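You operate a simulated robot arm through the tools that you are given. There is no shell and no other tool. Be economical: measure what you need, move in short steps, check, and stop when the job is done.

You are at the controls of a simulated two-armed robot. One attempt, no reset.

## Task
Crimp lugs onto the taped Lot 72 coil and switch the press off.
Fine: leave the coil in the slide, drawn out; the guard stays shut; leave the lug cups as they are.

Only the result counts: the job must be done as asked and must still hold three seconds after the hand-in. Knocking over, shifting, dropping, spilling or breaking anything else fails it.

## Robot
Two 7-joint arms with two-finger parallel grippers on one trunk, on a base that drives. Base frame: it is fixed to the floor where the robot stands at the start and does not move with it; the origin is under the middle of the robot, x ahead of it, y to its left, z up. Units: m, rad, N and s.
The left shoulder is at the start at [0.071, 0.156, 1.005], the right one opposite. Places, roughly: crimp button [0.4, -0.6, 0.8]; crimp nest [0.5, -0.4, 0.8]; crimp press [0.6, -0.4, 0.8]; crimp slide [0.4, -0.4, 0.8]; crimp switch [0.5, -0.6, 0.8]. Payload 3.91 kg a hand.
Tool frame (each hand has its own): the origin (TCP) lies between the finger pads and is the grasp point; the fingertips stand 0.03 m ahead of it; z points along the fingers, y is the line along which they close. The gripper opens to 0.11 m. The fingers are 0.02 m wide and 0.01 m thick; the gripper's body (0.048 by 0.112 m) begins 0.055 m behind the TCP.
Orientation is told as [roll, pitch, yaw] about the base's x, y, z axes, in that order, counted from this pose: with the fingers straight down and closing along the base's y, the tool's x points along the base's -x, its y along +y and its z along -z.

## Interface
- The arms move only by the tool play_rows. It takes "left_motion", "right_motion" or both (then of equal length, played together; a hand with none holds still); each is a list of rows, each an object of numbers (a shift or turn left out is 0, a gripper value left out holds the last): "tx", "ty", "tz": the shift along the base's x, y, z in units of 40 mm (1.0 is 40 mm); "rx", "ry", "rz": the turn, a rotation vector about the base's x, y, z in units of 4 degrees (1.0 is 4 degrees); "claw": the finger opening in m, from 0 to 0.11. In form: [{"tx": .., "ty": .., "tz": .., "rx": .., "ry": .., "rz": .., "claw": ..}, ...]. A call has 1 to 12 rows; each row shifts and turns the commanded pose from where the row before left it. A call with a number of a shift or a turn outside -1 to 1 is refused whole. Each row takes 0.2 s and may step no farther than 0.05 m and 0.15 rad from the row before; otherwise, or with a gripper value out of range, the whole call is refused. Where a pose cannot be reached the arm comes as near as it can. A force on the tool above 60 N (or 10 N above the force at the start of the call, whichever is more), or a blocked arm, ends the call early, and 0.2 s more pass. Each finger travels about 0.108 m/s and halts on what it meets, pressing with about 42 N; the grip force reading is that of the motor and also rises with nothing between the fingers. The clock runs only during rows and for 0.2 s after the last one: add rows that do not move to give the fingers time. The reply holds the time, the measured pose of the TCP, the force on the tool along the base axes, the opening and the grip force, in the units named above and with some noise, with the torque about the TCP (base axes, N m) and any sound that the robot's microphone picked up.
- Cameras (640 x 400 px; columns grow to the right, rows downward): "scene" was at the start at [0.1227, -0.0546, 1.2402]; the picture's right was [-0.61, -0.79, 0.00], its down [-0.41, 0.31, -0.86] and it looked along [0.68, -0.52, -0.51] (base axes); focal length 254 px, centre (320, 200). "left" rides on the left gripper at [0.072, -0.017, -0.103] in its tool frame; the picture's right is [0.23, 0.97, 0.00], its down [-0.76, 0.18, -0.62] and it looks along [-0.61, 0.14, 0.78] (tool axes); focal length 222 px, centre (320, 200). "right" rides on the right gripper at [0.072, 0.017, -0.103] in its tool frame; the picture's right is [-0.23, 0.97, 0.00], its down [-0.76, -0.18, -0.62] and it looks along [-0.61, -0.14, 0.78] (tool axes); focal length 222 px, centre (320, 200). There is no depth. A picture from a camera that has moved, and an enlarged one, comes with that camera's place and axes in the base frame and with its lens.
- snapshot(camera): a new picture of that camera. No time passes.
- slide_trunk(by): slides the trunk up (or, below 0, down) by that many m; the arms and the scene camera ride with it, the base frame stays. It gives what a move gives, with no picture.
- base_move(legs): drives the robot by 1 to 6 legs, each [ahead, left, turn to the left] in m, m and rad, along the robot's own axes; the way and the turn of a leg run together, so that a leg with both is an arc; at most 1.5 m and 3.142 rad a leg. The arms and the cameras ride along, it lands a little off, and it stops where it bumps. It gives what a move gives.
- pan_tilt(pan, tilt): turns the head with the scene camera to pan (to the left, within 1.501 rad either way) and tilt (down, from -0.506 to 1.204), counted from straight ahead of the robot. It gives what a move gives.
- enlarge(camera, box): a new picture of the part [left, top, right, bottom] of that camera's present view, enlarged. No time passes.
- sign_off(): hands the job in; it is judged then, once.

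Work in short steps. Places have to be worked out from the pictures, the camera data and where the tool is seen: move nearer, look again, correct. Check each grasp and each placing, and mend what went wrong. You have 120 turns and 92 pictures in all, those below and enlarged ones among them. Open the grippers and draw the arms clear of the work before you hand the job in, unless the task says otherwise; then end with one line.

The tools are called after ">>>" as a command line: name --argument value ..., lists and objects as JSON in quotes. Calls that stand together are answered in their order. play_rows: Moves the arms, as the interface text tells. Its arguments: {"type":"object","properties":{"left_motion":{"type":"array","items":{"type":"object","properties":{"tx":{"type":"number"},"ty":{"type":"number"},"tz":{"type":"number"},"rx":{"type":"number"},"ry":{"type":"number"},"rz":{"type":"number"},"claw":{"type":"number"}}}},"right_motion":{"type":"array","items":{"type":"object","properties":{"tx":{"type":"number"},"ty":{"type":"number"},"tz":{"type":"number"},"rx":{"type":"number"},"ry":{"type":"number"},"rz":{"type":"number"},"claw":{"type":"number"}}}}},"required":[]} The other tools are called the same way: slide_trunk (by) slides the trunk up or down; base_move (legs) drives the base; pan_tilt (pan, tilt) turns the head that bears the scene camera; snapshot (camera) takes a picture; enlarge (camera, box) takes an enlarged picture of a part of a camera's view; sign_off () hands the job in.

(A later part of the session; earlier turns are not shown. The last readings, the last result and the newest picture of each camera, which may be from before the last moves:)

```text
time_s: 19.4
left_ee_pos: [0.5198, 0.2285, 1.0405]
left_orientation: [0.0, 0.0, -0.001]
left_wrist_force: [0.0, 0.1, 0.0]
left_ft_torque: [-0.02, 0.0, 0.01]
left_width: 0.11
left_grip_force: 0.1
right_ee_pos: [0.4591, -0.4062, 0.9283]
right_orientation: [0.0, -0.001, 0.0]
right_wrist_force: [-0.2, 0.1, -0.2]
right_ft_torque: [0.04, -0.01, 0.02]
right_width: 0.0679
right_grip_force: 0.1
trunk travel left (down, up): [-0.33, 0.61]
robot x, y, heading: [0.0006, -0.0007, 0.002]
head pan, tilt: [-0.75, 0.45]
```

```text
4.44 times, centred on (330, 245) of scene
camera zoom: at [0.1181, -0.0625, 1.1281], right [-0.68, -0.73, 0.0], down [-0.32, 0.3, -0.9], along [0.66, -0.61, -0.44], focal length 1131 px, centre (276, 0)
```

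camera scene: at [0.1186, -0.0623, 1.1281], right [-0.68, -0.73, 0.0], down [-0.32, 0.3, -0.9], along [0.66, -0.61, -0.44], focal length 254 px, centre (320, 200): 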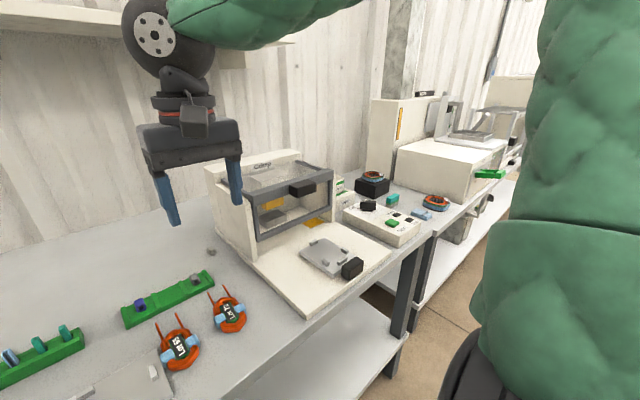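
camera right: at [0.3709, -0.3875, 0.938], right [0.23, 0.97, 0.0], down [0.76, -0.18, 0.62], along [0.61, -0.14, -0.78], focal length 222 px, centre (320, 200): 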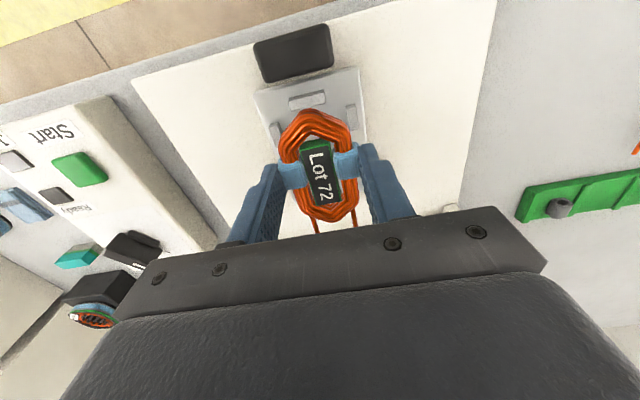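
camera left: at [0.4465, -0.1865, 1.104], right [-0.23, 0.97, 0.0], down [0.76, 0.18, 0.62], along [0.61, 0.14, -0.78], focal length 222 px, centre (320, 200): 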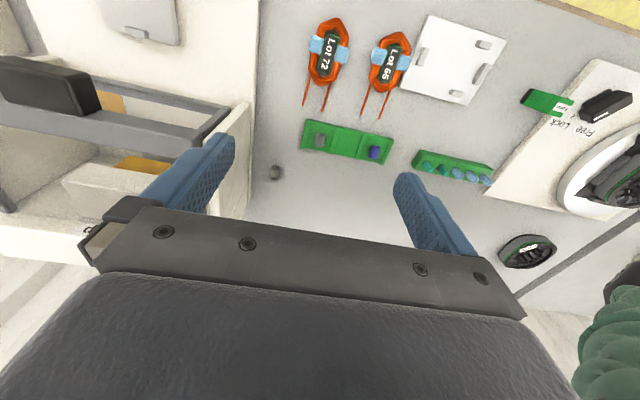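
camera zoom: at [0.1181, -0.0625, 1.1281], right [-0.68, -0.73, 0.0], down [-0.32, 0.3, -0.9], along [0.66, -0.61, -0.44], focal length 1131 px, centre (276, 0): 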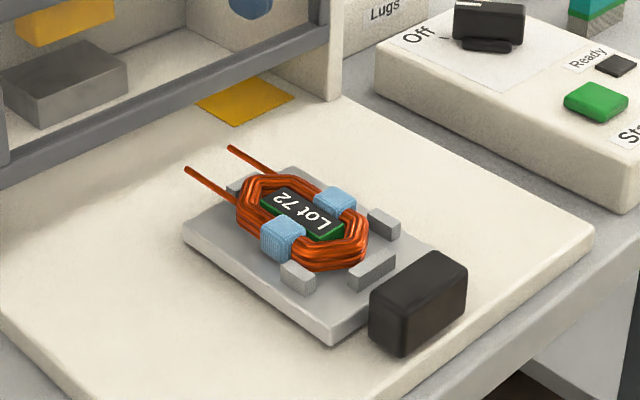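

I check the front tab end, which was outside that crop.

>>> enlarge --camera "right" --box '[260, 80, 420, 200]'

>>> enlarge --camera "scene" --box '[300, 230, 360, 275]'

```text
3.33 times, centred on (340, 140) of right
camera zoom: at [0.3873, -0.3907, 1.0311], right [0.23, 0.97, 0.0], down [0.76, -0.18, 0.62], along [0.61, -0.14, -0.78], focal length 740 px, centre (253, 400)
```

zoom: 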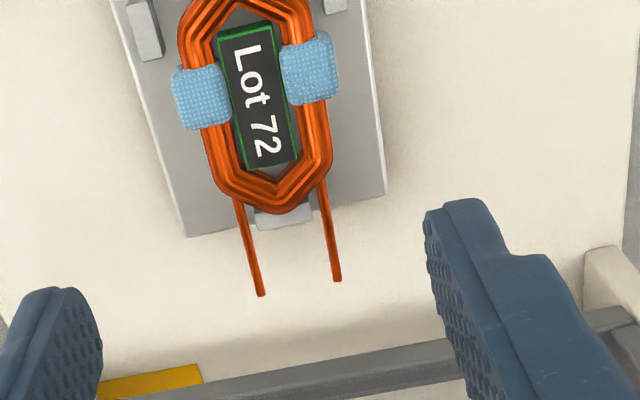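

```text
8.89 times, centred on (330, 252) of scene
camera zoom: at [0.1181, -0.0625, 1.1281], right [-0.68, -0.73, 0.0], down [-0.32, 0.3, -0.9], along [0.66, -0.61, -0.44], focal length 2262 px, centre (231, -267)
```

zoom: 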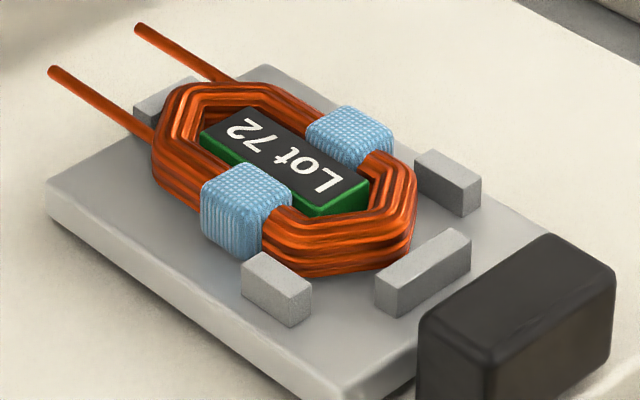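

Coil is seated flat between the tabs, leads forward. Next the switch: move the right hand over the control box to view the knob.

>>> play_rows --right_motion '[{"tz": 0.8}, {"ty": -1, "tz": 0.4}, {"ty": -1}, {"ty": -1}, {"ty": -1, "tx": 0.4}, {"ty": -1, "tx": 0.5}, {"ty": -0.6, "tx": 0.5}, {}]'

>>> snapshot --camera "right"

>>> enlarge --camera "right" --box '[240, 0, 400, 120]'

```text
time_s: 21.2
left_ee_pos: [0.519, 0.23, 1.0404]
left_orientation: [0.001, 0.0, 0.0]
left_wrist_force: [0.1, -0.2, -0.3]
left_ft_torque: [0.0, 0.01, -0.01]
left_width: 0.1098
left_grip_force: 0.2
right_ee_pos: [0.5127, -0.6305, 0.9767]
right_orientation: [0.0, 0.0, 0.0]
right_wrist_force: [0.1, 0.1, 0.5]
right_ft_torque: [0.0, 0.01, 0.01]
right_width: 0.0682
right_grip_force: 0.0
trunk travel left (down, up): [-0.33, 0.61]
robot x, y, heading: [0.0021, 0.0042, -0.002]
head pan, tilt: [-0.75, 0.45]
```

```text
47 pictures are left
camera right: at [0.4421, -0.6148, 1.0796], right [0.23, 0.97, 0.0], down [0.76, -0.18, 0.62], along [0.61, -0.14, -0.78], focal length 222 px, centre (320, 200)
```

right: 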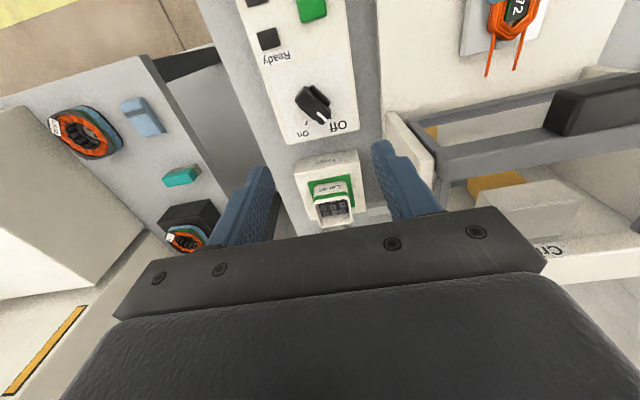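

```text
3.33 times, centred on (320, 60) of right
camera zoom: at [0.4421, -0.6148, 1.0796], right [0.23, 0.97, 0.0], down [0.76, -0.18, 0.62], along [0.61, -0.14, -0.78], focal length 740 px, centre (320, 667)
```

zoom: 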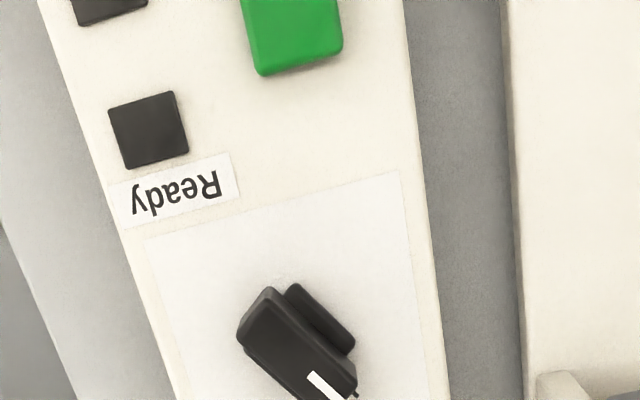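

>>> enlarge --camera "right" --box '[270, 70, 370, 145]'

```text
5.33 times, centred on (320, 108) of right
camera zoom: at [0.4421, -0.6148, 1.0796], right [0.23, 0.97, 0.0], down [0.76, -0.18, 0.62], along [0.61, -0.14, -0.78], focal length 1185 px, centre (320, 693)
```

zoom: 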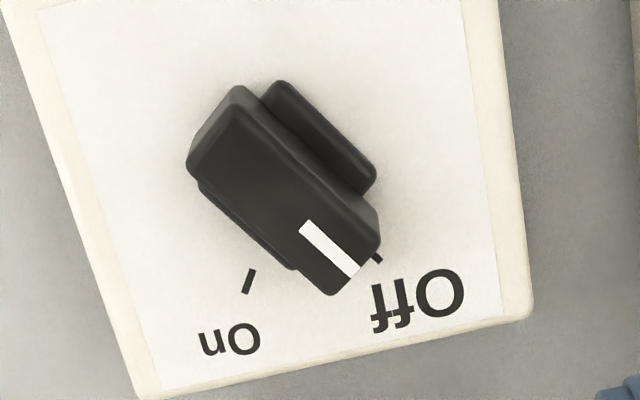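

Knob bar top ≈ (0.524,-0.642,0.785), yaw +36° (Off), On at about -35°. I align the gripper to it with fingers open at 0.05 and come down above it.

>>> play_rows --right_motion '[{"rz": 1, "tx": 0.14, "ty": -0.14, "claw": 0.05}, {"rz": 1, "tx": 0.14, "ty": -0.14}, {"rz": 1, "tz": -0.5}, {"rz": 1, "tz": -0.5}, {"rz": 1, "tz": -0.5}, {"rz": 1, "tz": -0.5}, {"rz": 1, "tz": -0.5}, {"rz": 1, "tz": -0.5}, {"rz": 1}, {}]'

>>> snapshot --camera "right"

>>> enlarge --camera "scene" --box '[320, 150, 440, 240]'

```text
time_s: 23.4
left_ee_pos: [0.52, 0.2306, 1.0411]
left_orientation: [0.002, 0.0, 0.001]
left_wrist_force: [0.2, 0.6, 0.2]
left_ft_torque: [0.0, 0.0, 0.03]
left_width: 0.11
left_grip_force: 0.0
right_ee_pos: [0.5276, -0.6404, 0.8567]
right_orientation: [0.0, -0.002, 0.63]
right_wrist_force: [-0.9, -0.8, -0.1]
right_ft_torque: [-0.02, 0.04, 0.01]
right_width: 0.0502
right_grip_force: 0.0
trunk travel left (down, up): [-0.33, 0.61]
robot x, y, heading: [0.0021, -0.003, -0.004]
head pan, tilt: [-0.75, 0.45]
```

```text
44 pictures are left
camera right: at [0.4584, -0.6712, 0.9596], right [-0.39, 0.92, 0.0], down [0.72, 0.3, 0.62], along [0.57, 0.24, -0.78], focal length 222 px, centre (320, 200)
```

right: 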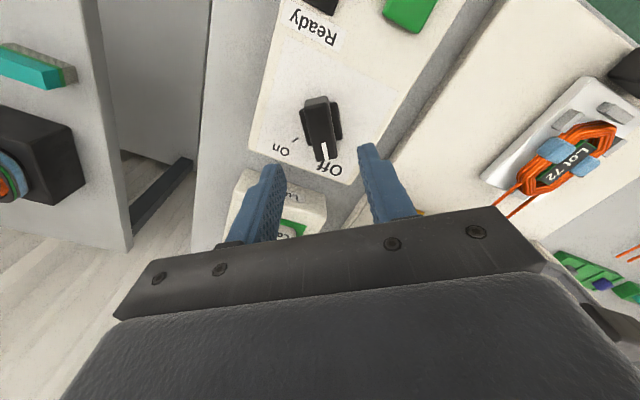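

```text
4.44 times, centred on (380, 195) of scene
camera zoom: at [0.118, -0.0623, 1.1282], right [-0.68, -0.73, 0.0], down [-0.32, 0.3, -0.9], along [0.66, -0.61, -0.44], focal length 1131 px, centre (53, 222)
```

zoom: 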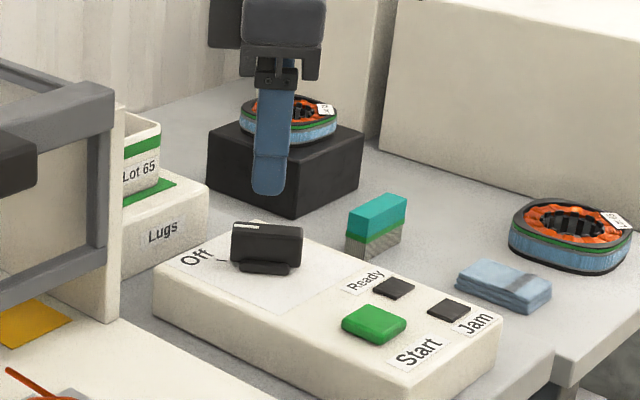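

Yaw alignment looks right; I enlarge to centre along the bar.

>>> enlarge --camera "right" --box '[280, 80, 360, 180]'

```text
4.00 times, centred on (320, 130) of right
camera zoom: at [0.4584, -0.6712, 0.9596], right [-0.39, 0.92, 0.0], down [0.72, 0.3, 0.62], along [0.57, 0.24, -0.78], focal length 888 px, centre (320, 480)
```

zoom: 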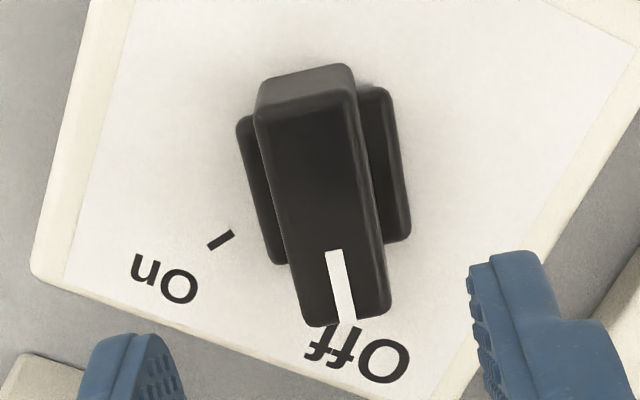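

Bar centre ≈ (0.522,-0.643). I correct by (-6,-2.5) mm, open to 0.06 and descend so the tips stay just above the knob's foot.

>>> play_rows --right_motion '[{"tx": -0.14, "ty": -0.06, "claw": 0.06}, {"tz": -0.5}, {"tz": -0.5}, {"tz": -0.3}, {}]'

>>> enlarge --camera "right" --box '[240, 100, 400, 220]'

>>> enlarge --camera "scene" --box '[320, 150, 440, 240]'

```text
time_s: 24.6
left_ee_pos: [0.5206, 0.229, 1.0404]
left_orientation: [0.0, 0.0, 0.001]
left_wrist_force: [0.7, -0.4, -0.3]
left_ft_torque: [-0.03, -0.03, 0.02]
left_width: 0.11
left_grip_force: 0.0
right_ee_pos: [0.5221, -0.6435, 0.8045]
right_orientation: [0.0, -0.002, 0.627]
right_wrist_force: [-0.3, -0.5, -0.3]
right_ft_torque: [0.0, -0.01, 0.01]
right_width: 0.0601
right_grip_force: 0.1
trunk travel left (down, up): [-0.33, 0.61]
robot x, y, heading: [-0.0042, -0.0002, 0.001]
head pan, tilt: [-0.75, 0.45]
```

```text
3.33 times, centred on (320, 160) of right
camera zoom: at [0.4528, -0.6733, 0.9074], right [-0.39, 0.92, 0.0], down [0.72, 0.3, 0.62], along [0.57, 0.24, -0.78], focal length 740 px, centre (320, 333)
```

zoom: 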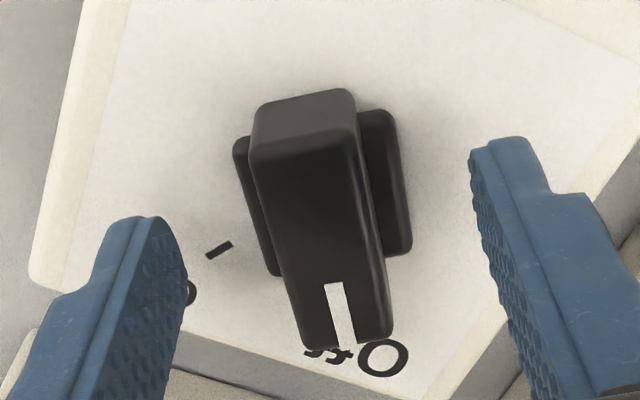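

```text
4.44 times, centred on (380, 195) of scene
camera zoom: at [0.118, -0.0623, 1.1282], right [-0.68, -0.73, 0.0], down [-0.32, 0.3, -0.9], along [0.66, -0.61, -0.44], focal length 1131 px, centre (53, 222)
```

zoom: 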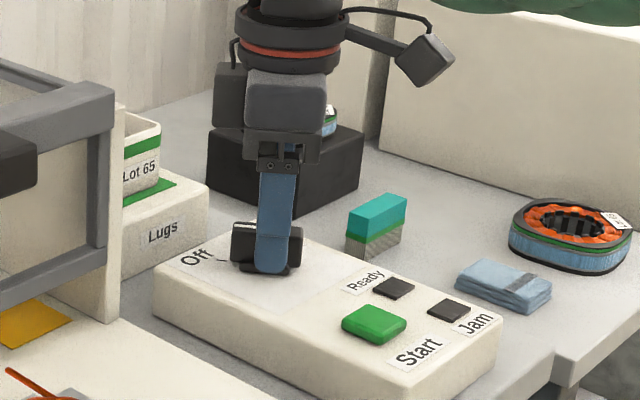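

Fingers straddle the bar. I close.

>>> play_rows --right_motion '[{"claw": 0.03}, {"claw": 0.015}, {}, {}]'

>>> enlarge --camera "right" --box '[240, 100, 400, 220]'

```text
time_s: 25.6
left_ee_pos: [0.5202, 0.23, 1.0409]
left_orientation: [0.0, 0.0, 0.0]
left_wrist_force: [0.5, -0.2, -0.4]
left_ft_torque: [0.01, 0.01, -0.04]
left_width: 0.11
left_grip_force: 0.1
right_ee_pos: [0.5206, -0.6425, 0.8052]
right_orientation: [0.001, 0.001, 0.629]
right_wrist_force: [-10.1, 10.0, -4.5]
right_ft_torque: [0.22, 0.23, -0.59]
right_width: 0.0198
right_grip_force: 45.3
trunk travel left (down, up): [-0.33, 0.61]
robot x, y, heading: [-0.0021, 0.0026, -0.0]
head pan, tilt: [-0.75, 0.45]
```

```text
3.33 times, centred on (320, 160) of right
camera zoom: at [0.4524, -0.6729, 0.9076], right [-0.39, 0.92, 0.0], down [0.72, 0.3, 0.62], along [0.57, 0.24, -0.78], focal length 740 px, centre (320, 333)
```

zoom: 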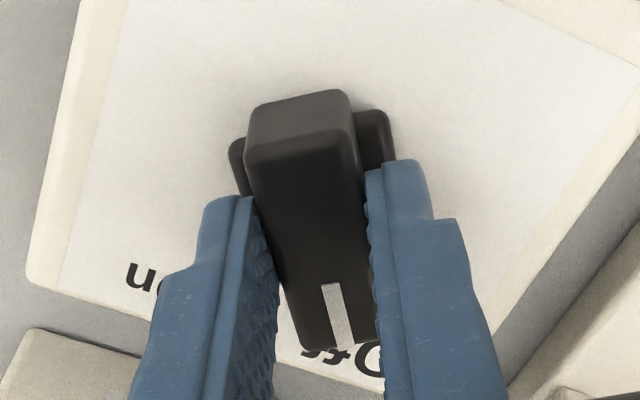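

Gripped (20 mm). I nudge to relieve the side load and turn toward On by the first 40°.

>>> play_rows --right_motion '[{"tx": -0.02, "ty": 0.03, "rz": -1}, {"rz": -1}, {"rz": -1}, {"rz": -1}, {"rz": -1}, {"rz": -1}, {"rz": -1}, {"rz": -1}, {"rz": -1}, {"rz": -1}]'

```text
time_s: 27.8
left_ee_pos: [0.5194, 0.2291, 1.0401]
left_orientation: [-0.001, -0.001, 0.0]
left_wrist_force: [0.4, -0.4, 0.5]
left_ft_torque: [-0.02, -0.02, -0.03]
left_width: 0.1099
left_grip_force: 0.1
right_ee_pos: [0.5196, -0.6398, 0.804]
right_orientation: [0.0, 0.0, -0.067]
right_wrist_force: [-8.4, 25.6, -13.5]
right_ft_torque: [0.48, -0.74, 0.03]
right_width: 0.0197
right_grip_force: 45.1
trunk travel left (down, up): [-0.33, 0.61]
robot x, y, heading: [0.0034, 0.0005, 0.002]
head pan, tilt: [-0.75, 0.45]
```

It turns (yaw now -4°) with a sideways load toward +y; I shift 3 mm to follow and go on to -34°.

>>> play_rows --right_motion '[{"ty": 0.06, "tx": -0.02}, {"rz": -1}, {"rz": -1}, {"rz": -1}, {"rz": -1, "ty": 0.02}, {"rz": -1}, {"rz": -1}, {"rz": -1}, {"rz": -0.6}, {}]'

>>> snapshot --camera "right"

>>> enlarge --camera "scene" --box '[320, 150, 440, 240]'

```text
time_s: 30.0
left_ee_pos: [0.5204, 0.2293, 1.0399]
left_orientation: [0.001, 0.002, -0.001]
left_wrist_force: [-0.1, 0.0, -0.5]
left_ft_torque: [0.01, 0.01, 0.01]
left_width: 0.1096
left_grip_force: 0.1
right_ee_pos: [0.52, -0.639, 0.8034]
right_orientation: [-0.001, 0.001, -0.601]
right_wrist_force: [22.4, -9.7, 4.2]
right_ft_torque: [-0.86, -1.56, 0.02]
right_width: 0.0199
right_grip_force: 45.3
trunk travel left (down, up): [-0.33, 0.61]
robot x, y, heading: [-0.0037, -0.0022, 0.007]
head pan, tilt: [-0.75, 0.45]
```

```text
38 pictures are left
camera right: at [0.4705, -0.5857, 0.9075], right [0.74, 0.67, 0.0], down [0.53, -0.58, 0.62], along [0.42, -0.46, -0.78], focal length 222 px, centre (320, 200)
```

right: 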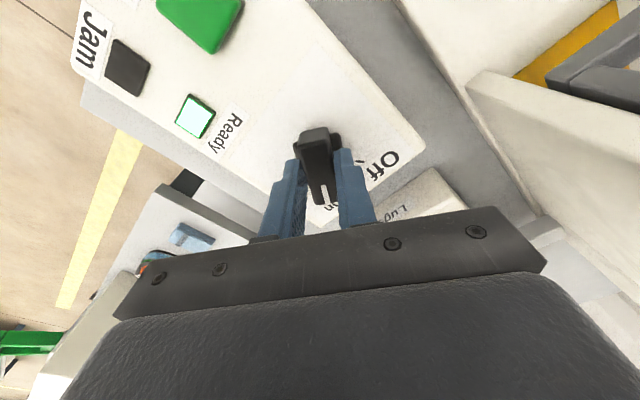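

```text
4.44 times, centred on (380, 195) of scene
camera zoom: at [0.1191, -0.0626, 1.1281], right [-0.68, -0.73, 0.0], down [-0.32, 0.3, -0.9], along [0.66, -0.61, -0.44], focal length 1131 px, centre (53, 222)
```

zoom: 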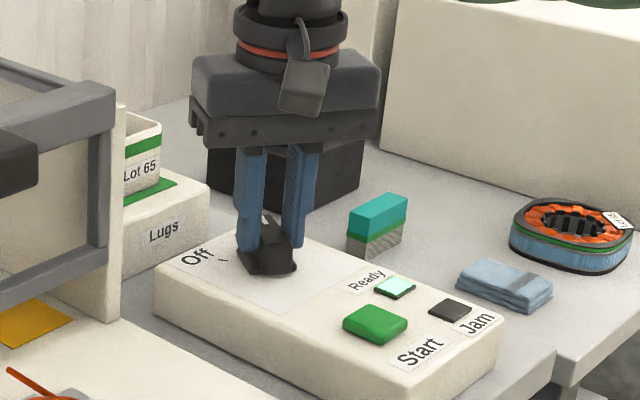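

Ready lamp is lit — the press is On. I release, rise, and square the hand.

>>> play_rows --right_motion '[{"claw": 0.035}, {"claw": 0.06}, {"tz": 0.5}, {"tz": 1}, {"tz": 1}, {"tz": 1, "rz": 0.6}, {"rz": 1}, {"rz": 1}, {"rz": 1}, {"rz": 1}, {"rz": 1}, {"rz": 1}]'

>>> play_rows --right_motion '[{"rz": 1, "ty": 1}, {"rz": 1, "ty": 1, "tx": -0.3}, {"ty": 1, "tx": -0.4}, {"ty": 1, "tx": -0.5}, {"ty": 1, "tx": -0.8}, {"ty": 0.85, "tx": -0.8}, {"tz": -0.8, "tx": -0.5}, {"tz": -0.8}, {}]'

>>> snapshot --camera "right"

>>> snapshot --camera "scene"

```text
time_s: 32.6
left_ee_pos: [0.52, 0.229, 1.0401]
left_orientation: [0.001, -0.001, 0.0]
left_wrist_force: [0.5, 0.7, 0.5]
left_ft_torque: [-0.02, -0.02, 0.01]
left_width: 0.1099
left_grip_force: 0.0
right_ee_pos: [0.5185, -0.6377, 0.9456]
right_orientation: [0.002, -0.001, -0.139]
right_wrist_force: [0.3, -0.7, 0.1]
right_ft_torque: [-0.04, -0.02, -0.01]
right_width: 0.06
right_grip_force: 0.2
trunk travel left (down, up): [-0.33, 0.61]
robot x, y, heading: [0.0017, 0.0021, 0.001]
head pan, tilt: [-0.75, 0.45]
```

```text
refused: row 5 steps farther than a row can; nothing moved
```

```text
36 pictures are left
camera right: at [0.4501, -0.6135, 1.048], right [0.36, 0.93, 0.0], down [0.73, -0.28, 0.62], along [0.58, -0.22, -0.78], focal length 222 px, centre (320, 200)
```

right: 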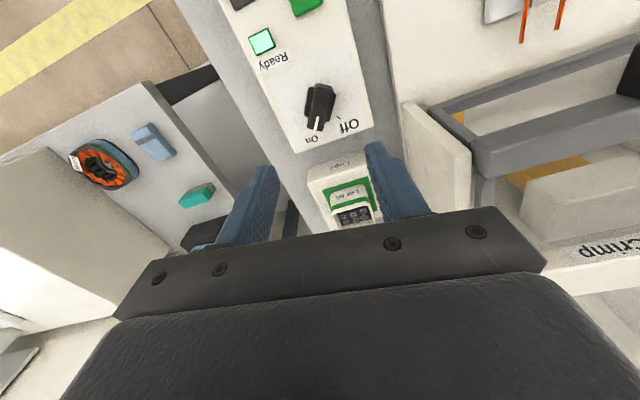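

```text
35 pictures are left
camera scene: at [0.1181, -0.0624, 1.1282], right [-0.68, -0.73, 0.0], down [-0.32, 0.3, -0.9], along [0.66, -0.61, -0.44], focal length 254 px, centre (320, 200)
```

scene: 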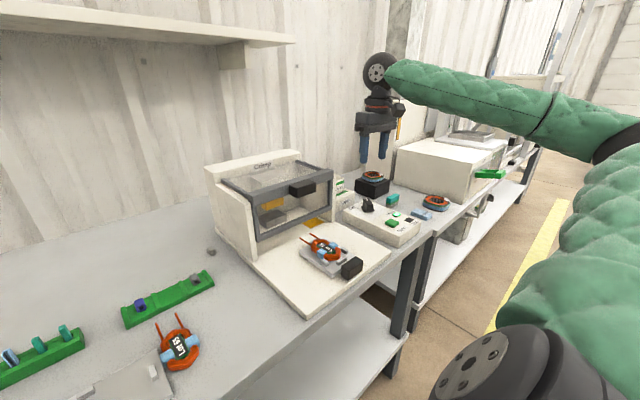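

The knob points at On. You said to leave the lug cups as they are, so I won't touch them. My last move was refused for step size; I redo it with smaller steps, to the slide handle.

>>> play_rows --right_motion '[{"rz": 1, "ty": 1}, {"rz": 1, "ty": 1, "tx": -0.3}, {"ty": 1, "tx": -0.5}, {"ty": 0.95, "tx": -0.6}, {"ty": 0.95, "tx": -0.7}, {"ty": 0.9, "tx": -0.7}, {"tx": -0.6, "tz": -0.5}, {"tz": -0.8}, {}]'

>>> snapshot --camera "right"

>>> enlarge --camera "scene" --box '[260, 180, 420, 300]'

```text
time_s: 34.6
left_ee_pos: [0.5183, 0.2294, 1.0416]
left_orientation: [-0.001, -0.002, 0.0]
left_wrist_force: [1.0, 1.0, -0.8]
left_ft_torque: [-0.03, 0.03, 0.01]
left_width: 0.1102
left_grip_force: 0.2
right_ee_pos: [0.3829, -0.4053, 0.8921]
right_orientation: [0.0, 0.001, -0.001]
right_wrist_force: [0.6, -0.1, -0.4]
right_ft_torque: [-0.02, -0.01, -0.02]
right_width: 0.0603
right_grip_force: 0.0
trunk travel left (down, up): [-0.33, 0.61]
robot x, y, heading: [0.0005, -0.0011, 0.001]
head pan, tilt: [-0.75, 0.45]
```

```text
34 pictures are left
camera right: at [0.3105, -0.3904, 0.9954], right [0.23, 0.97, 0.0], down [0.76, -0.18, 0.62], along [0.61, -0.14, -0.78], focal length 222 px, centre (320, 200)
```

right: 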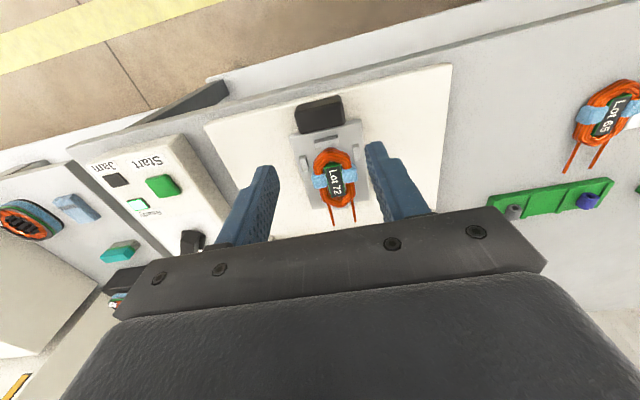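

```text
3.33 times, centred on (340, 240) of scene
camera zoom: at [0.1179, -0.0623, 1.1282], right [-0.68, -0.73, 0.0], down [-0.32, 0.3, -0.9], along [0.66, -0.61, -0.44], focal length 848 px, centre (253, 67)
```

zoom: 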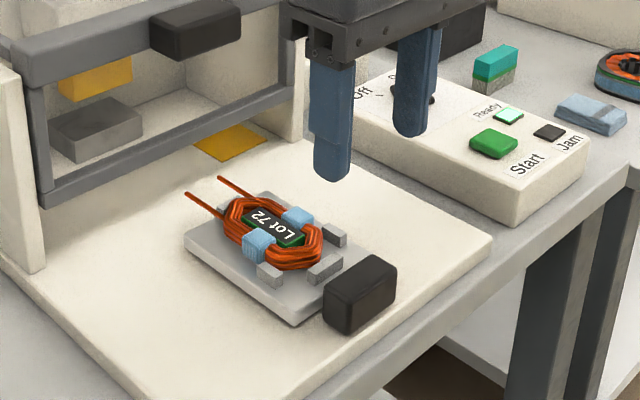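

Handle ≈ (0.374,-0.404), top z ≈ 0.785, 42 mm wide. I descend straddling it.

>>> play_rows --right_motion '[{"tx": -0.22, "ty": 0.03}, {"tz": -0.8}, {"tz": -0.8}, {"tz": -0.5}, {}]'

>>> enlarge --camera "right" --box '[220, 60, 420, 210]'

>>> enlarge --camera "scene" --box '[260, 180, 420, 300]'

```text
time_s: 35.8
left_ee_pos: [0.5201, 0.2302, 1.042]
left_orientation: [-0.001, 0.0, 0.001]
left_wrist_force: [0.1, 0.2, -0.6]
left_ft_torque: [-0.02, -0.01, 0.03]
left_width: 0.1097
left_grip_force: 0.0
right_ee_pos: [0.3999, -0.4198, 0.8212]
right_orientation: [0.001, 0.003, 0.0]
right_wrist_force: [0.0, 0.2, 0.3]
right_ft_torque: [-0.03, 0.0, -0.02]
right_width: 0.0599
right_grip_force: 0.0
right hand out of reach, approached as far as the arm can: row 2, 3, 4
trunk travel left (down, up): [-0.33, 0.61]
robot x, y, heading: [0.0002, -0.0009, 0.002]
head pan, tilt: [-0.75, 0.45]
```

```text
2.67 times, centred on (320, 135) of right
camera zoom: at [0.3281, -0.4045, 0.9244], right [0.23, 0.97, 0.0], down [0.76, -0.18, 0.62], along [0.6, -0.14, -0.78], focal length 592 px, centre (320, 373)
```

zoom: 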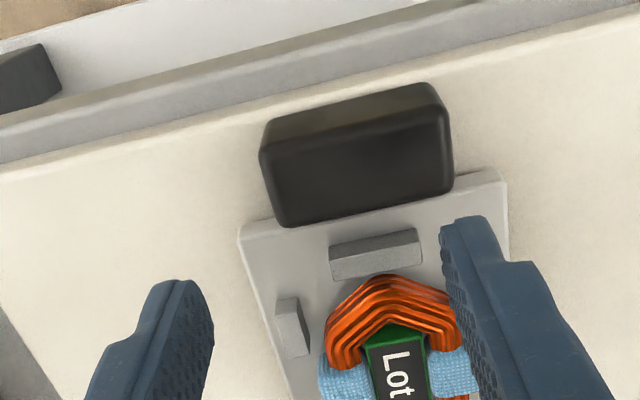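

```text
3.33 times, centred on (340, 240) of scene
camera zoom: at [0.118, -0.0622, 1.1282], right [-0.68, -0.73, 0.0], down [-0.32, 0.3, -0.9], along [0.66, -0.61, -0.44], focal length 848 px, centre (253, 67)
```

zoom: 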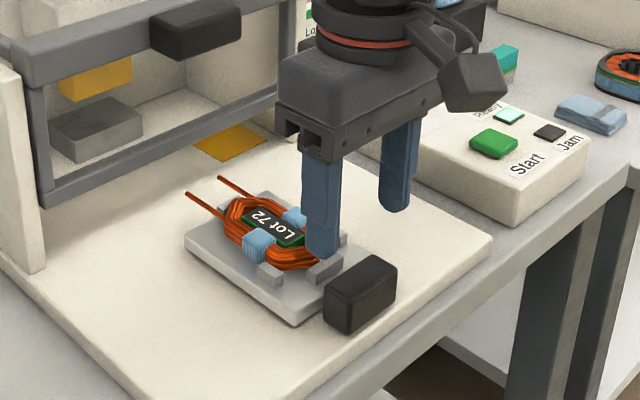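

The handle is too close for the arm. I raise the hand and back the base 0.13 m.

>>> play_rows --right_motion '[{"tz": 1}, {"tz": 1}, {"tz": 0.5}, {}]'

>>> base_move --legs '[[-0.13, 0, 0]]'

>>> snapshot --camera "right"

```text
time_s: 36.8
left_ee_pos: [0.5191, 0.2294, 1.0416]
left_orientation: [0.0, 0.0, 0.0]
left_wrist_force: [0.0, -0.5, -0.4]
left_ft_torque: [0.02, 0.0, -0.01]
left_width: 0.1101
left_grip_force: 0.1
right_ee_pos: [0.3998, -0.4186, 0.921]
right_orientation: [0.0, 0.001, 0.001]
right_wrist_force: [-0.4, 0.2, -0.2]
right_ft_torque: [0.01, -0.02, 0.02]
right_width: 0.0601
right_grip_force: 0.0
trunk travel left (down, up): [-0.33, 0.61]
robot x, y, heading: [-0.0028, 0.0022, 0.002]
head pan, tilt: [-0.75, 0.45]
```

```text
time_s: 38.1
left_ee_pos: [0.3868, 0.2289, 1.0416]
left_orientation: [0.0, -0.003, -0.001]
left_wrist_force: [0.5, -0.2, 0.2]
left_ft_torque: [0.0, -0.02, -0.01]
left_width: 0.11
left_grip_force: 0.1
right_ee_pos: [0.2671, -0.4197, 0.9228]
right_orientation: [-0.001, -0.001, 0.001]
right_wrist_force: [-0.2, -0.5, -0.1]
right_ft_torque: [-0.02, -0.05, 0.0]
right_width: 0.0601
right_grip_force: 0.0
trunk travel left (down, up): [-0.33, 0.61]
robot x, y, heading: [-0.1286, 0.0019, -0.001]
head pan, tilt: [-0.75, 0.45]
```

```text
30 pictures are left
camera right: at [0.1955, -0.4039, 1.025], right [0.23, 0.97, 0.0], down [0.76, -0.18, 0.62], along [0.61, -0.14, -0.78], focal length 222 px, centre (320, 200)
```

right: 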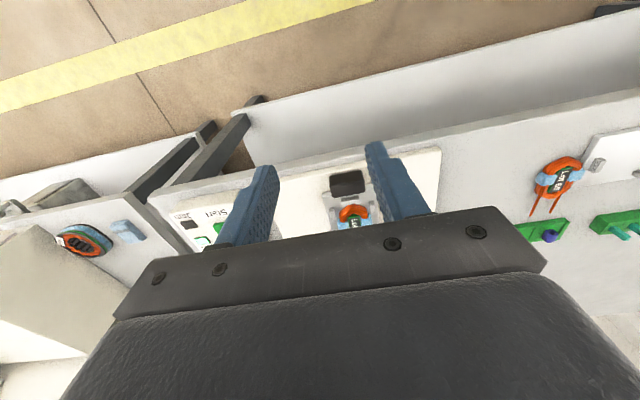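

Now reachable; handle ≈ (0.377,-0.4065). I move above it and descend.

>>> play_rows --right_motion '[{"tx": 0.95, "ty": 0.1}, {"tx": 0.95, "ty": 0.1}, {"tx": 0.85, "ty": 0.12}, {"tz": -0.8}, {"tz": -0.8}, {"tz": -0.8}, {"tz": -0.4}, {}]'

>>> enlarge --camera "right" --box '[220, 60, 420, 210]'

```text
time_s: 39.9
left_ee_pos: [0.3869, 0.2293, 1.042]
left_orientation: [0.0, 0.001, -0.001]
left_wrist_force: [-0.6, -0.3, 0.0]
left_ft_torque: [0.01, 0.01, 0.0]
left_width: 0.1099
left_grip_force: 0.0
right_ee_pos: [0.3794, -0.4054, 0.8083]
right_orientation: [0.0, -0.001, -0.001]
right_wrist_force: [-0.6, 0.1, 0.1]
right_ft_torque: [-0.01, -0.02, -0.01]
right_width: 0.0603
right_grip_force: 0.2
trunk travel left (down, up): [-0.33, 0.61]
robot x, y, heading: [-0.1325, 0.0001, -0.003]
head pan, tilt: [-0.75, 0.45]
```

```text
2.67 times, centred on (320, 135) of right
camera zoom: at [0.3072, -0.3908, 0.912], right [0.23, 0.97, 0.0], down [0.76, -0.18, 0.62], along [0.61, -0.14, -0.78], focal length 592 px, centre (320, 373)
```

zoom: 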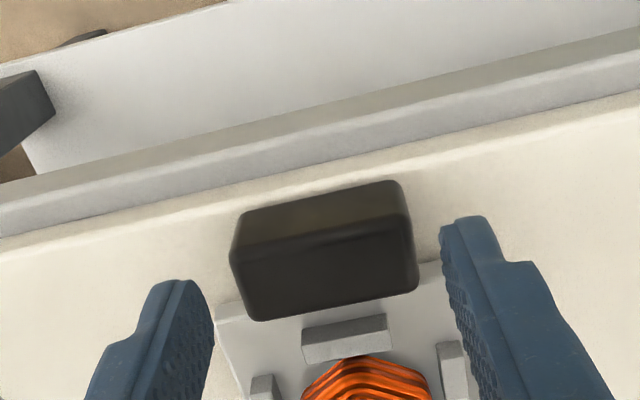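

The handle's top is centred between the fingers at about (0.377,-0.404). Lower 21 mm and grip.

>>> play_rows --right_motion '[{"tz": -0.5, "tx": -0.05}, {"claw": 0.045}, {"claw": 0.036}, {}, {}]'

>>> enlarge --camera "right" --box '[220, 60, 420, 210]'

```text
time_s: 41.1
left_ee_pos: [0.3889, 0.2309, 1.0414]
left_orientation: [0.001, 0.0, 0.001]
left_wrist_force: [0.3, -0.5, -0.6]
left_ft_torque: [-0.01, -0.01, -0.01]
left_width: 0.1096
left_grip_force: 0.0
right_ee_pos: [0.3773, -0.4054, 0.7893]
right_orientation: [0.001, -0.001, 0.0]
right_wrist_force: [0.5, 6.8, -1.5]
right_ft_torque: [-0.01, -0.81, -0.34]
right_width: 0.0498
right_grip_force: 44.9
trunk travel left (down, up): [-0.33, 0.61]
robot x, y, heading: [-0.1288, -0.0006, 0.003]
head pan, tilt: [-0.75, 0.45]
```

```text
2.67 times, centred on (320, 135) of right
camera zoom: at [0.305, -0.3904, 0.8926], right [0.23, 0.97, 0.0], down [0.76, -0.18, 0.62], along [0.61, -0.14, -0.78], focal length 592 px, centre (320, 373)
```

zoom: 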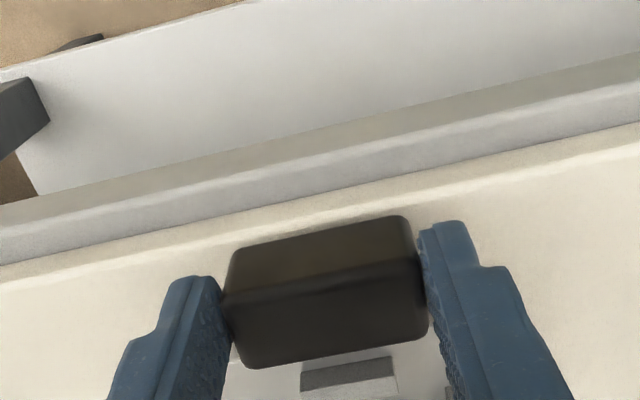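

Handle gripped (50 mm). I push the slide in 60 mm and check force and the guard clearance.

>>> play_rows --right_motion '[{"tx": 0.3}, {"tx": 0.4}, {"tx": 0.4}, {"tx": 0.4}, {}]'

>>> enlarge --camera "scene" --box '[240, 150, 440, 300]'

```text
time_s: 42.3
left_ee_pos: [0.3884, 0.2308, 1.0403]
left_orientation: [0.0, 0.001, 0.0]
left_wrist_force: [-1.0, 0.7, -0.6]
left_ft_torque: [-0.02, -0.02, -0.01]
left_width: 0.1102
left_grip_force: 0.1
right_ee_pos: [0.438, -0.4052, 0.7896]
right_orientation: [0.001, 0.0, 0.0]
right_wrist_force: [0.2, 9.8, -4.1]
right_ft_torque: [0.23, 0.3, 0.02]
right_width: 0.0499
right_grip_force: 45.0
trunk travel left (down, up): [-0.33, 0.61]
robot x, y, heading: [-0.1309, 0.0006, 0.006]
head pan, tilt: [-0.75, 0.45]
```

```text
2.67 times, centred on (340, 225) of scene
camera zoom: at [-0.0128, -0.0617, 1.1281], right [-0.68, -0.73, 0.0], down [-0.32, 0.3, -0.9], along [0.66, -0.61, -0.44], focal length 679 px, centre (267, 133)
```

zoom: 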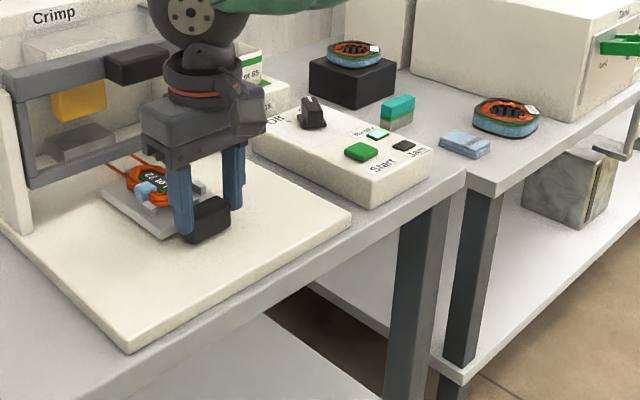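

It slides freely. I re-aim the head slightly and look at the guard clearance before pushing on.

>>> pan_tilt --pan -0.6 --tilt 0.45

>>> enlarge --camera "scene" --box '[220, 130, 420, 280]'

```text
time_s: 43.0
left_ee_pos: [0.3889, 0.2312, 1.0413]
left_orientation: [-0.001, 0.0, 0.001]
left_wrist_force: [-0.1, 0.1, 0.2]
left_ft_torque: [0.0, 0.0, 0.0]
left_width: 0.11
left_grip_force: 0.0
right_ee_pos: [0.4377, -0.4058, 0.7892]
right_orientation: [-0.001, 0.001, -0.001]
right_wrist_force: [1.5, 15.4, -6.3]
right_ft_torque: [0.38, -0.12, -0.11]
right_width: 0.0497
right_grip_force: 44.5
trunk travel left (down, up): [-0.33, 0.61]
robot x, y, heading: [-0.1302, 0.0012, -0.001]
head pan, tilt: [-0.6, 0.45]
```

```text
2.67 times, centred on (320, 205) of scene
camera zoom: at [-0.004, -0.0509, 1.1281], right [-0.57, -0.82, 0.0], down [-0.36, 0.25, -0.9], along [0.74, -0.51, -0.44], focal length 679 px, centre (320, 187)
```

zoom: 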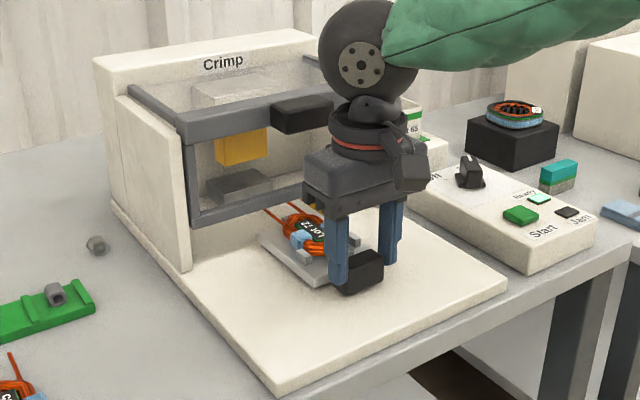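

Clearance below the guard looks fine. I push on 40 mm in small steps, easing the side load.

>>> play_rows --right_motion '[{"ty": 0.05, "tz": -0.02}, {"tx": 0.25}, {"tx": 0.25}, {"tx": 0.25}, {"tx": 0.25}, {}]'

>>> enlarge --camera "scene" --box '[240, 130, 400, 250]'

```text
time_s: 44.4
left_ee_pos: [0.3875, 0.2285, 1.0427]
left_orientation: [0.002, 0.0, 0.001]
left_wrist_force: [0.4, 0.7, -0.5]
left_ft_torque: [0.01, -0.04, -0.02]
left_width: 0.1097
left_grip_force: 0.1
right_ee_pos: [0.4756, -0.4065, 0.7901]
right_orientation: [-0.001, -0.003, -0.003]
right_wrist_force: [1.3, -27.7, 17.7]
right_ft_torque: [-1.21, 0.36, -0.18]
right_width: 0.0501
right_grip_force: 44.8
trunk travel left (down, up): [-0.33, 0.61]
robot x, y, heading: [-0.1336, 0.0019, 0.004]
head pan, tilt: [-0.6, 0.45]
```

```text
3.33 times, centred on (320, 190) of scene
camera zoom: at [-0.0052, -0.0525, 1.1284], right [-0.57, -0.82, 0.0], down [-0.36, 0.25, -0.9], along [0.74, -0.51, -0.44], focal length 848 px, centre (320, 233)
```

zoom: 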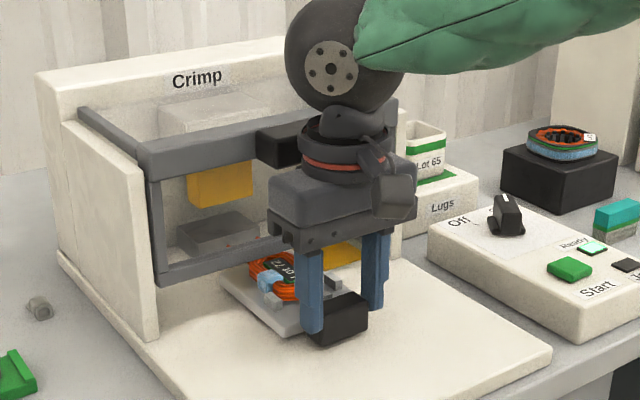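

The wrist nears the guard's handle. I release, tilt the hand 24° so the wrist leans back toward the robot, and re-grip.

>>> play_rows --right_motion '[{"ty": -0.02, "claw": 0.055}, {"claw": 0.064}, {"ry": -1}, {"ry": -1}, {"ry": -1}, {"ry": -1}, {"ry": -1}, {"ry": -1}, {"tx": -0.02, "tz": 0.05}, {"claw": 0.05}, {"claw": 0.036}, {}]'

>>> enlarge --camera "scene" --box '[240, 130, 400, 250]'

```text
time_s: 47.0
left_ee_pos: [0.3883, 0.2299, 1.0411]
left_orientation: [0.0, 0.0, -0.001]
left_wrist_force: [-0.5, 0.3, 0.0]
left_ft_torque: [-0.03, 0.0, -0.02]
left_width: 0.11
left_grip_force: 0.1
right_ee_pos: [0.4764, -0.4048, 0.7918]
right_orientation: [0.0, -0.419, 0.001]
right_wrist_force: [2.5, -4.0, -0.7]
right_ft_torque: [-0.18, -1.43, -0.1]
right_width: 0.0499
right_grip_force: 45.2
trunk travel left (down, up): [-0.33, 0.61]
robot x, y, heading: [-0.1322, 0.0001, -0.0]
head pan, tilt: [-0.6, 0.45]
```

```text
3.33 times, centred on (320, 190) of scene
camera zoom: at [-0.0045, -0.0517, 1.1282], right [-0.56, -0.83, 0.0], down [-0.36, 0.25, -0.9], along [0.74, -0.51, -0.44], focal length 848 px, centre (320, 233)
```

zoom: 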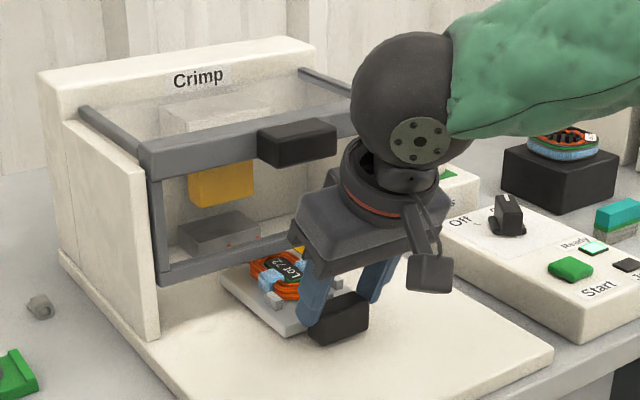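

Good clearance now. Push on in 8 mm steps until the stop.

>>> play_rows --right_motion '[{"tx": 0.2}, {"tx": 0.2}, {"tx": 0.2}, {"tx": 0.2}, {}]'

>>> enlarge --camera "scene" --box '[240, 130, 400, 250]'

```text
time_s: 48.2
left_ee_pos: [0.389, 0.2296, 1.0411]
left_orientation: [0.0, 0.001, -0.001]
left_wrist_force: [0.0, 0.0, 0.3]
left_ft_torque: [0.02, -0.01, 0.01]
left_width: 0.1099
left_grip_force: 0.2
right_ee_pos: [0.5088, -0.4059, 0.7905]
right_orientation: [0.001, -0.419, 0.0]
right_wrist_force: [1.0, -9.0, 6.1]
right_ft_torque: [-0.54, 0.67, -0.09]
right_width: 0.05
right_grip_force: 44.9
trunk travel left (down, up): [-0.33, 0.61]
robot x, y, heading: [-0.1326, 0.0014, 0.001]
head pan, tilt: [-0.6, 0.45]
```

```text
3.33 times, centred on (320, 190) of scene
camera zoom: at [-0.0047, -0.0518, 1.1282], right [-0.56, -0.83, 0.0], down [-0.36, 0.25, -0.9], along [0.74, -0.51, -0.44], focal length 848 px, centre (320, 233)
```

zoom: 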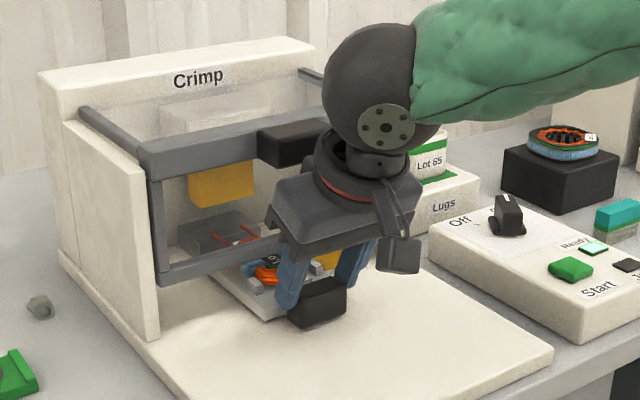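

Leads now lie over the anvil under the yellow die. Continue 24 mm more, watching for the stop.

>>> play_rows --right_motion '[{"tx": 0.15}, {"tx": 0.15}, {"tx": 0.15}, {"tx": 0.15}, {}]'

>>> enlarge --camera "scene" --box '[240, 130, 400, 250]'

```text
time_s: 49.0
left_ee_pos: [0.3858, 0.2264, 1.0415]
left_orientation: [0.001, -0.003, -0.003]
left_wrist_force: [0.9, 0.5, -0.6]
left_ft_torque: [0.0, 0.01, -0.01]
left_width: 0.11
left_grip_force: 0.0
right_ee_pos: [0.5179, -0.4053, 0.7908]
right_orientation: [-0.003, -0.414, -0.001]
right_wrist_force: [-29.7, -2.2, 10.2]
right_ft_torque: [1.18, -3.71, 0.15]
right_width: 0.0501
right_grip_force: 45.0
trunk travel left (down, up): [-0.33, 0.61]
robot x, y, heading: [-0.1277, -0.0012, -0.004]
head pan, tilt: [-0.6, 0.45]
stopped in row 4 (right hand): the force on the tool passed its limit at 71 N (the readings are from after the stop); the commanded pose is now the measured one
```

```text
3.33 times, centred on (320, 190) of scene
camera zoom: at [-0.0081, -0.0519, 1.1287], right [-0.57, -0.82, 0.0], down [-0.36, 0.25, -0.9], along [0.74, -0.51, -0.43], focal length 848 px, centre (320, 233)
```

zoom: 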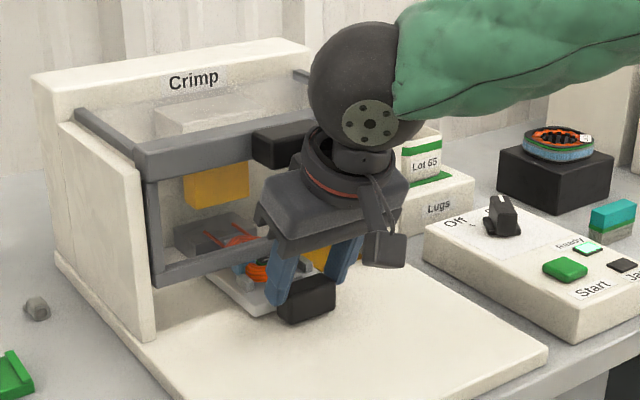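

It stopped at 0.518 (140 mm travel), but the torque hints the wrist may have touched the guard handle rather than the slide reaching its stop. I release, back off behind the handle and look.

>>> play_rows --right_motion '[{"tx": -0.03, "claw": 0.055}, {"claw": 0.064}, {"tx": -0.5}, {"tx": -0.8}, {"tx": -0.5}, {}]'

>>> enlarge --camera "scene" --box '[220, 130, 380, 250]'

>>> enlarge --camera "right" --box '[200, 60, 440, 240]'

```text
time_s: 50.4
left_ee_pos: [0.388, 0.2287, 1.041]
left_orientation: [0.0, -0.001, -0.003]
left_wrist_force: [0.0, -0.5, 0.2]
left_ft_torque: [0.01, 0.02, 0.0]
left_width: 0.1099
left_grip_force: 0.0
right_ee_pos: [0.4474, -0.4048, 0.788]
right_orientation: [0.0, -0.413, 0.002]
right_wrist_force: [0.1, 0.5, -0.1]
right_ft_torque: [0.0, 0.0, 0.01]
right_width: 0.0641
right_grip_force: 0.0
trunk travel left (down, up): [-0.33, 0.61]
robot x, y, heading: [-0.1308, 0.0021, 0.002]
head pan, tilt: [-0.6, 0.45]
```

```text
3.33 times, centred on (300, 190) of scene
camera zoom: at [-0.005, -0.0517, 1.1282], right [-0.57, -0.82, 0.0], down [-0.36, 0.25, -0.9], along [0.74, -0.51, -0.44], focal length 848 px, centre (387, 233)
```

zoom: 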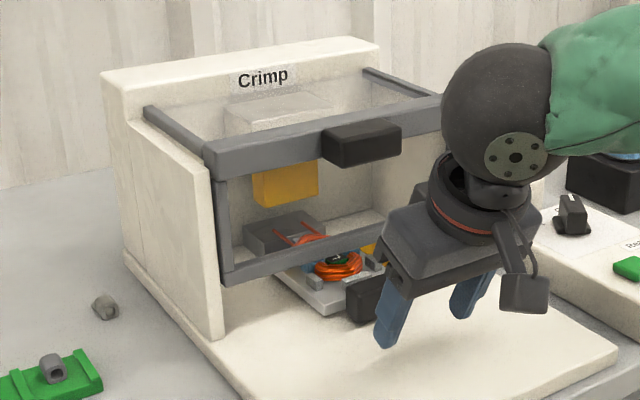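

```text
2.22 times, centred on (320, 150) of right
camera zoom: at [0.3394, -0.3902, 0.8535], right [0.21, 0.97, 0.09], down [0.45, -0.18, 0.88], along [0.87, -0.14, -0.47], focal length 494 px, centre (320, 311)
```

zoom: 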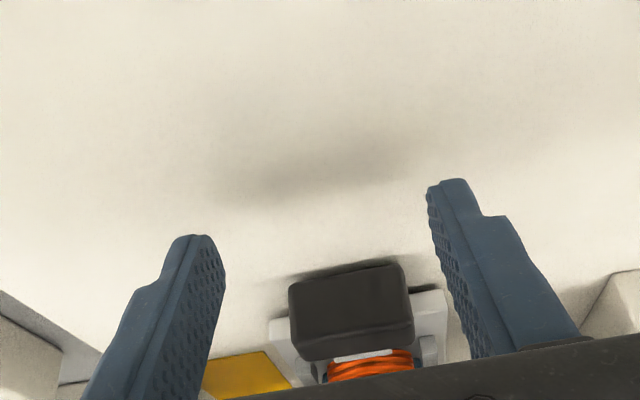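

Guard still shut and coil under it. I close the fingers and push the handle from behind to make sure the slide is at its stop.

>>> play_rows --right_motion '[{"claw": 0.02, "tz": 0.1}, {"claw": 0.0}, {}, {"tx": 0.4}, {"tx": 0.2}, {"tx": 0.15}, {"tx": 0.15}, {"tx": 0.15}, {"tx": 0.15}, {}]'

>>> enlarge --camera "scene" --box '[220, 130, 380, 250]'

```text
time_s: 52.6
left_ee_pos: [0.3891, 0.2282, 1.0412]
left_orientation: [0.0, 0.002, -0.002]
left_wrist_force: [-0.7, -0.1, -0.1]
left_ft_torque: [0.0, 0.0, -0.02]
left_width: 0.1103
left_grip_force: 0.1
right_ee_pos: [0.4958, -0.4047, 0.7926]
right_orientation: [-0.003, -0.412, 0.002]
right_wrist_force: [-2.2, -0.2, -0.5]
right_ft_torque: [-0.03, 0.02, -0.02]
right_width: 0.0
right_grip_force: 37.7
trunk travel left (down, up): [-0.33, 0.61]
robot x, y, heading: [-0.1284, 0.001, -0.006]
head pan, tilt: [-0.6, 0.45]
```

```text
3.33 times, centred on (300, 190) of scene
camera zoom: at [-0.0053, -0.0518, 1.1282], right [-0.57, -0.82, 0.0], down [-0.36, 0.25, -0.9], along [0.74, -0.51, -0.44], focal length 848 px, centre (387, 233)
```

zoom: 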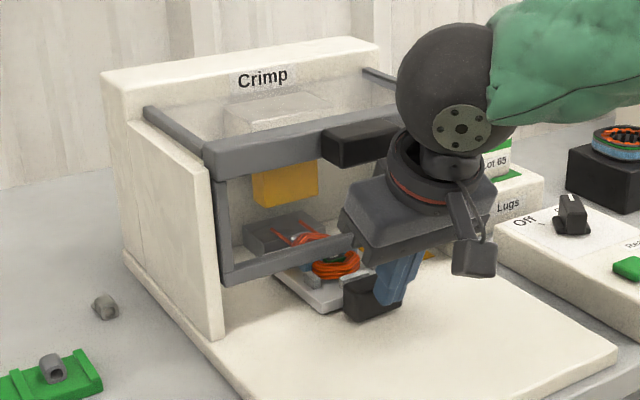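

Just touching (2 N). Push further in 4 mm steps.

>>> play_rows --right_motion '[{"tx": 0.1}, {"tx": 0.1}, {"tx": 0.1}, {"tx": 0.1}, {}]'

```text
time_s: 53.4
left_ee_pos: [0.3875, 0.2263, 1.0422]
left_orientation: [0.001, -0.002, -0.004]
left_wrist_force: [0.0, 0.2, -0.5]
left_ft_torque: [-0.03, -0.03, -0.01]
left_width: 0.1102
left_grip_force: 0.0
right_ee_pos: [0.5003, -0.4046, 0.7909]
right_orientation: [0.0, -0.404, 0.0]
right_wrist_force: [-22.4, 2.5, 7.8]
right_ft_torque: [-0.06, 0.38, 0.08]
right_width: 0.0
right_grip_force: 37.0
trunk travel left (down, up): [-0.33, 0.61]
robot x, y, heading: [-0.1329, 0.0031, -0.006]
head pan, tilt: [-0.6, 0.45]
stopped in row 4 (right hand): the force on the tool passed its limit at 66 N (the readings are from after the stop); the commanded pose is now the measured one
```

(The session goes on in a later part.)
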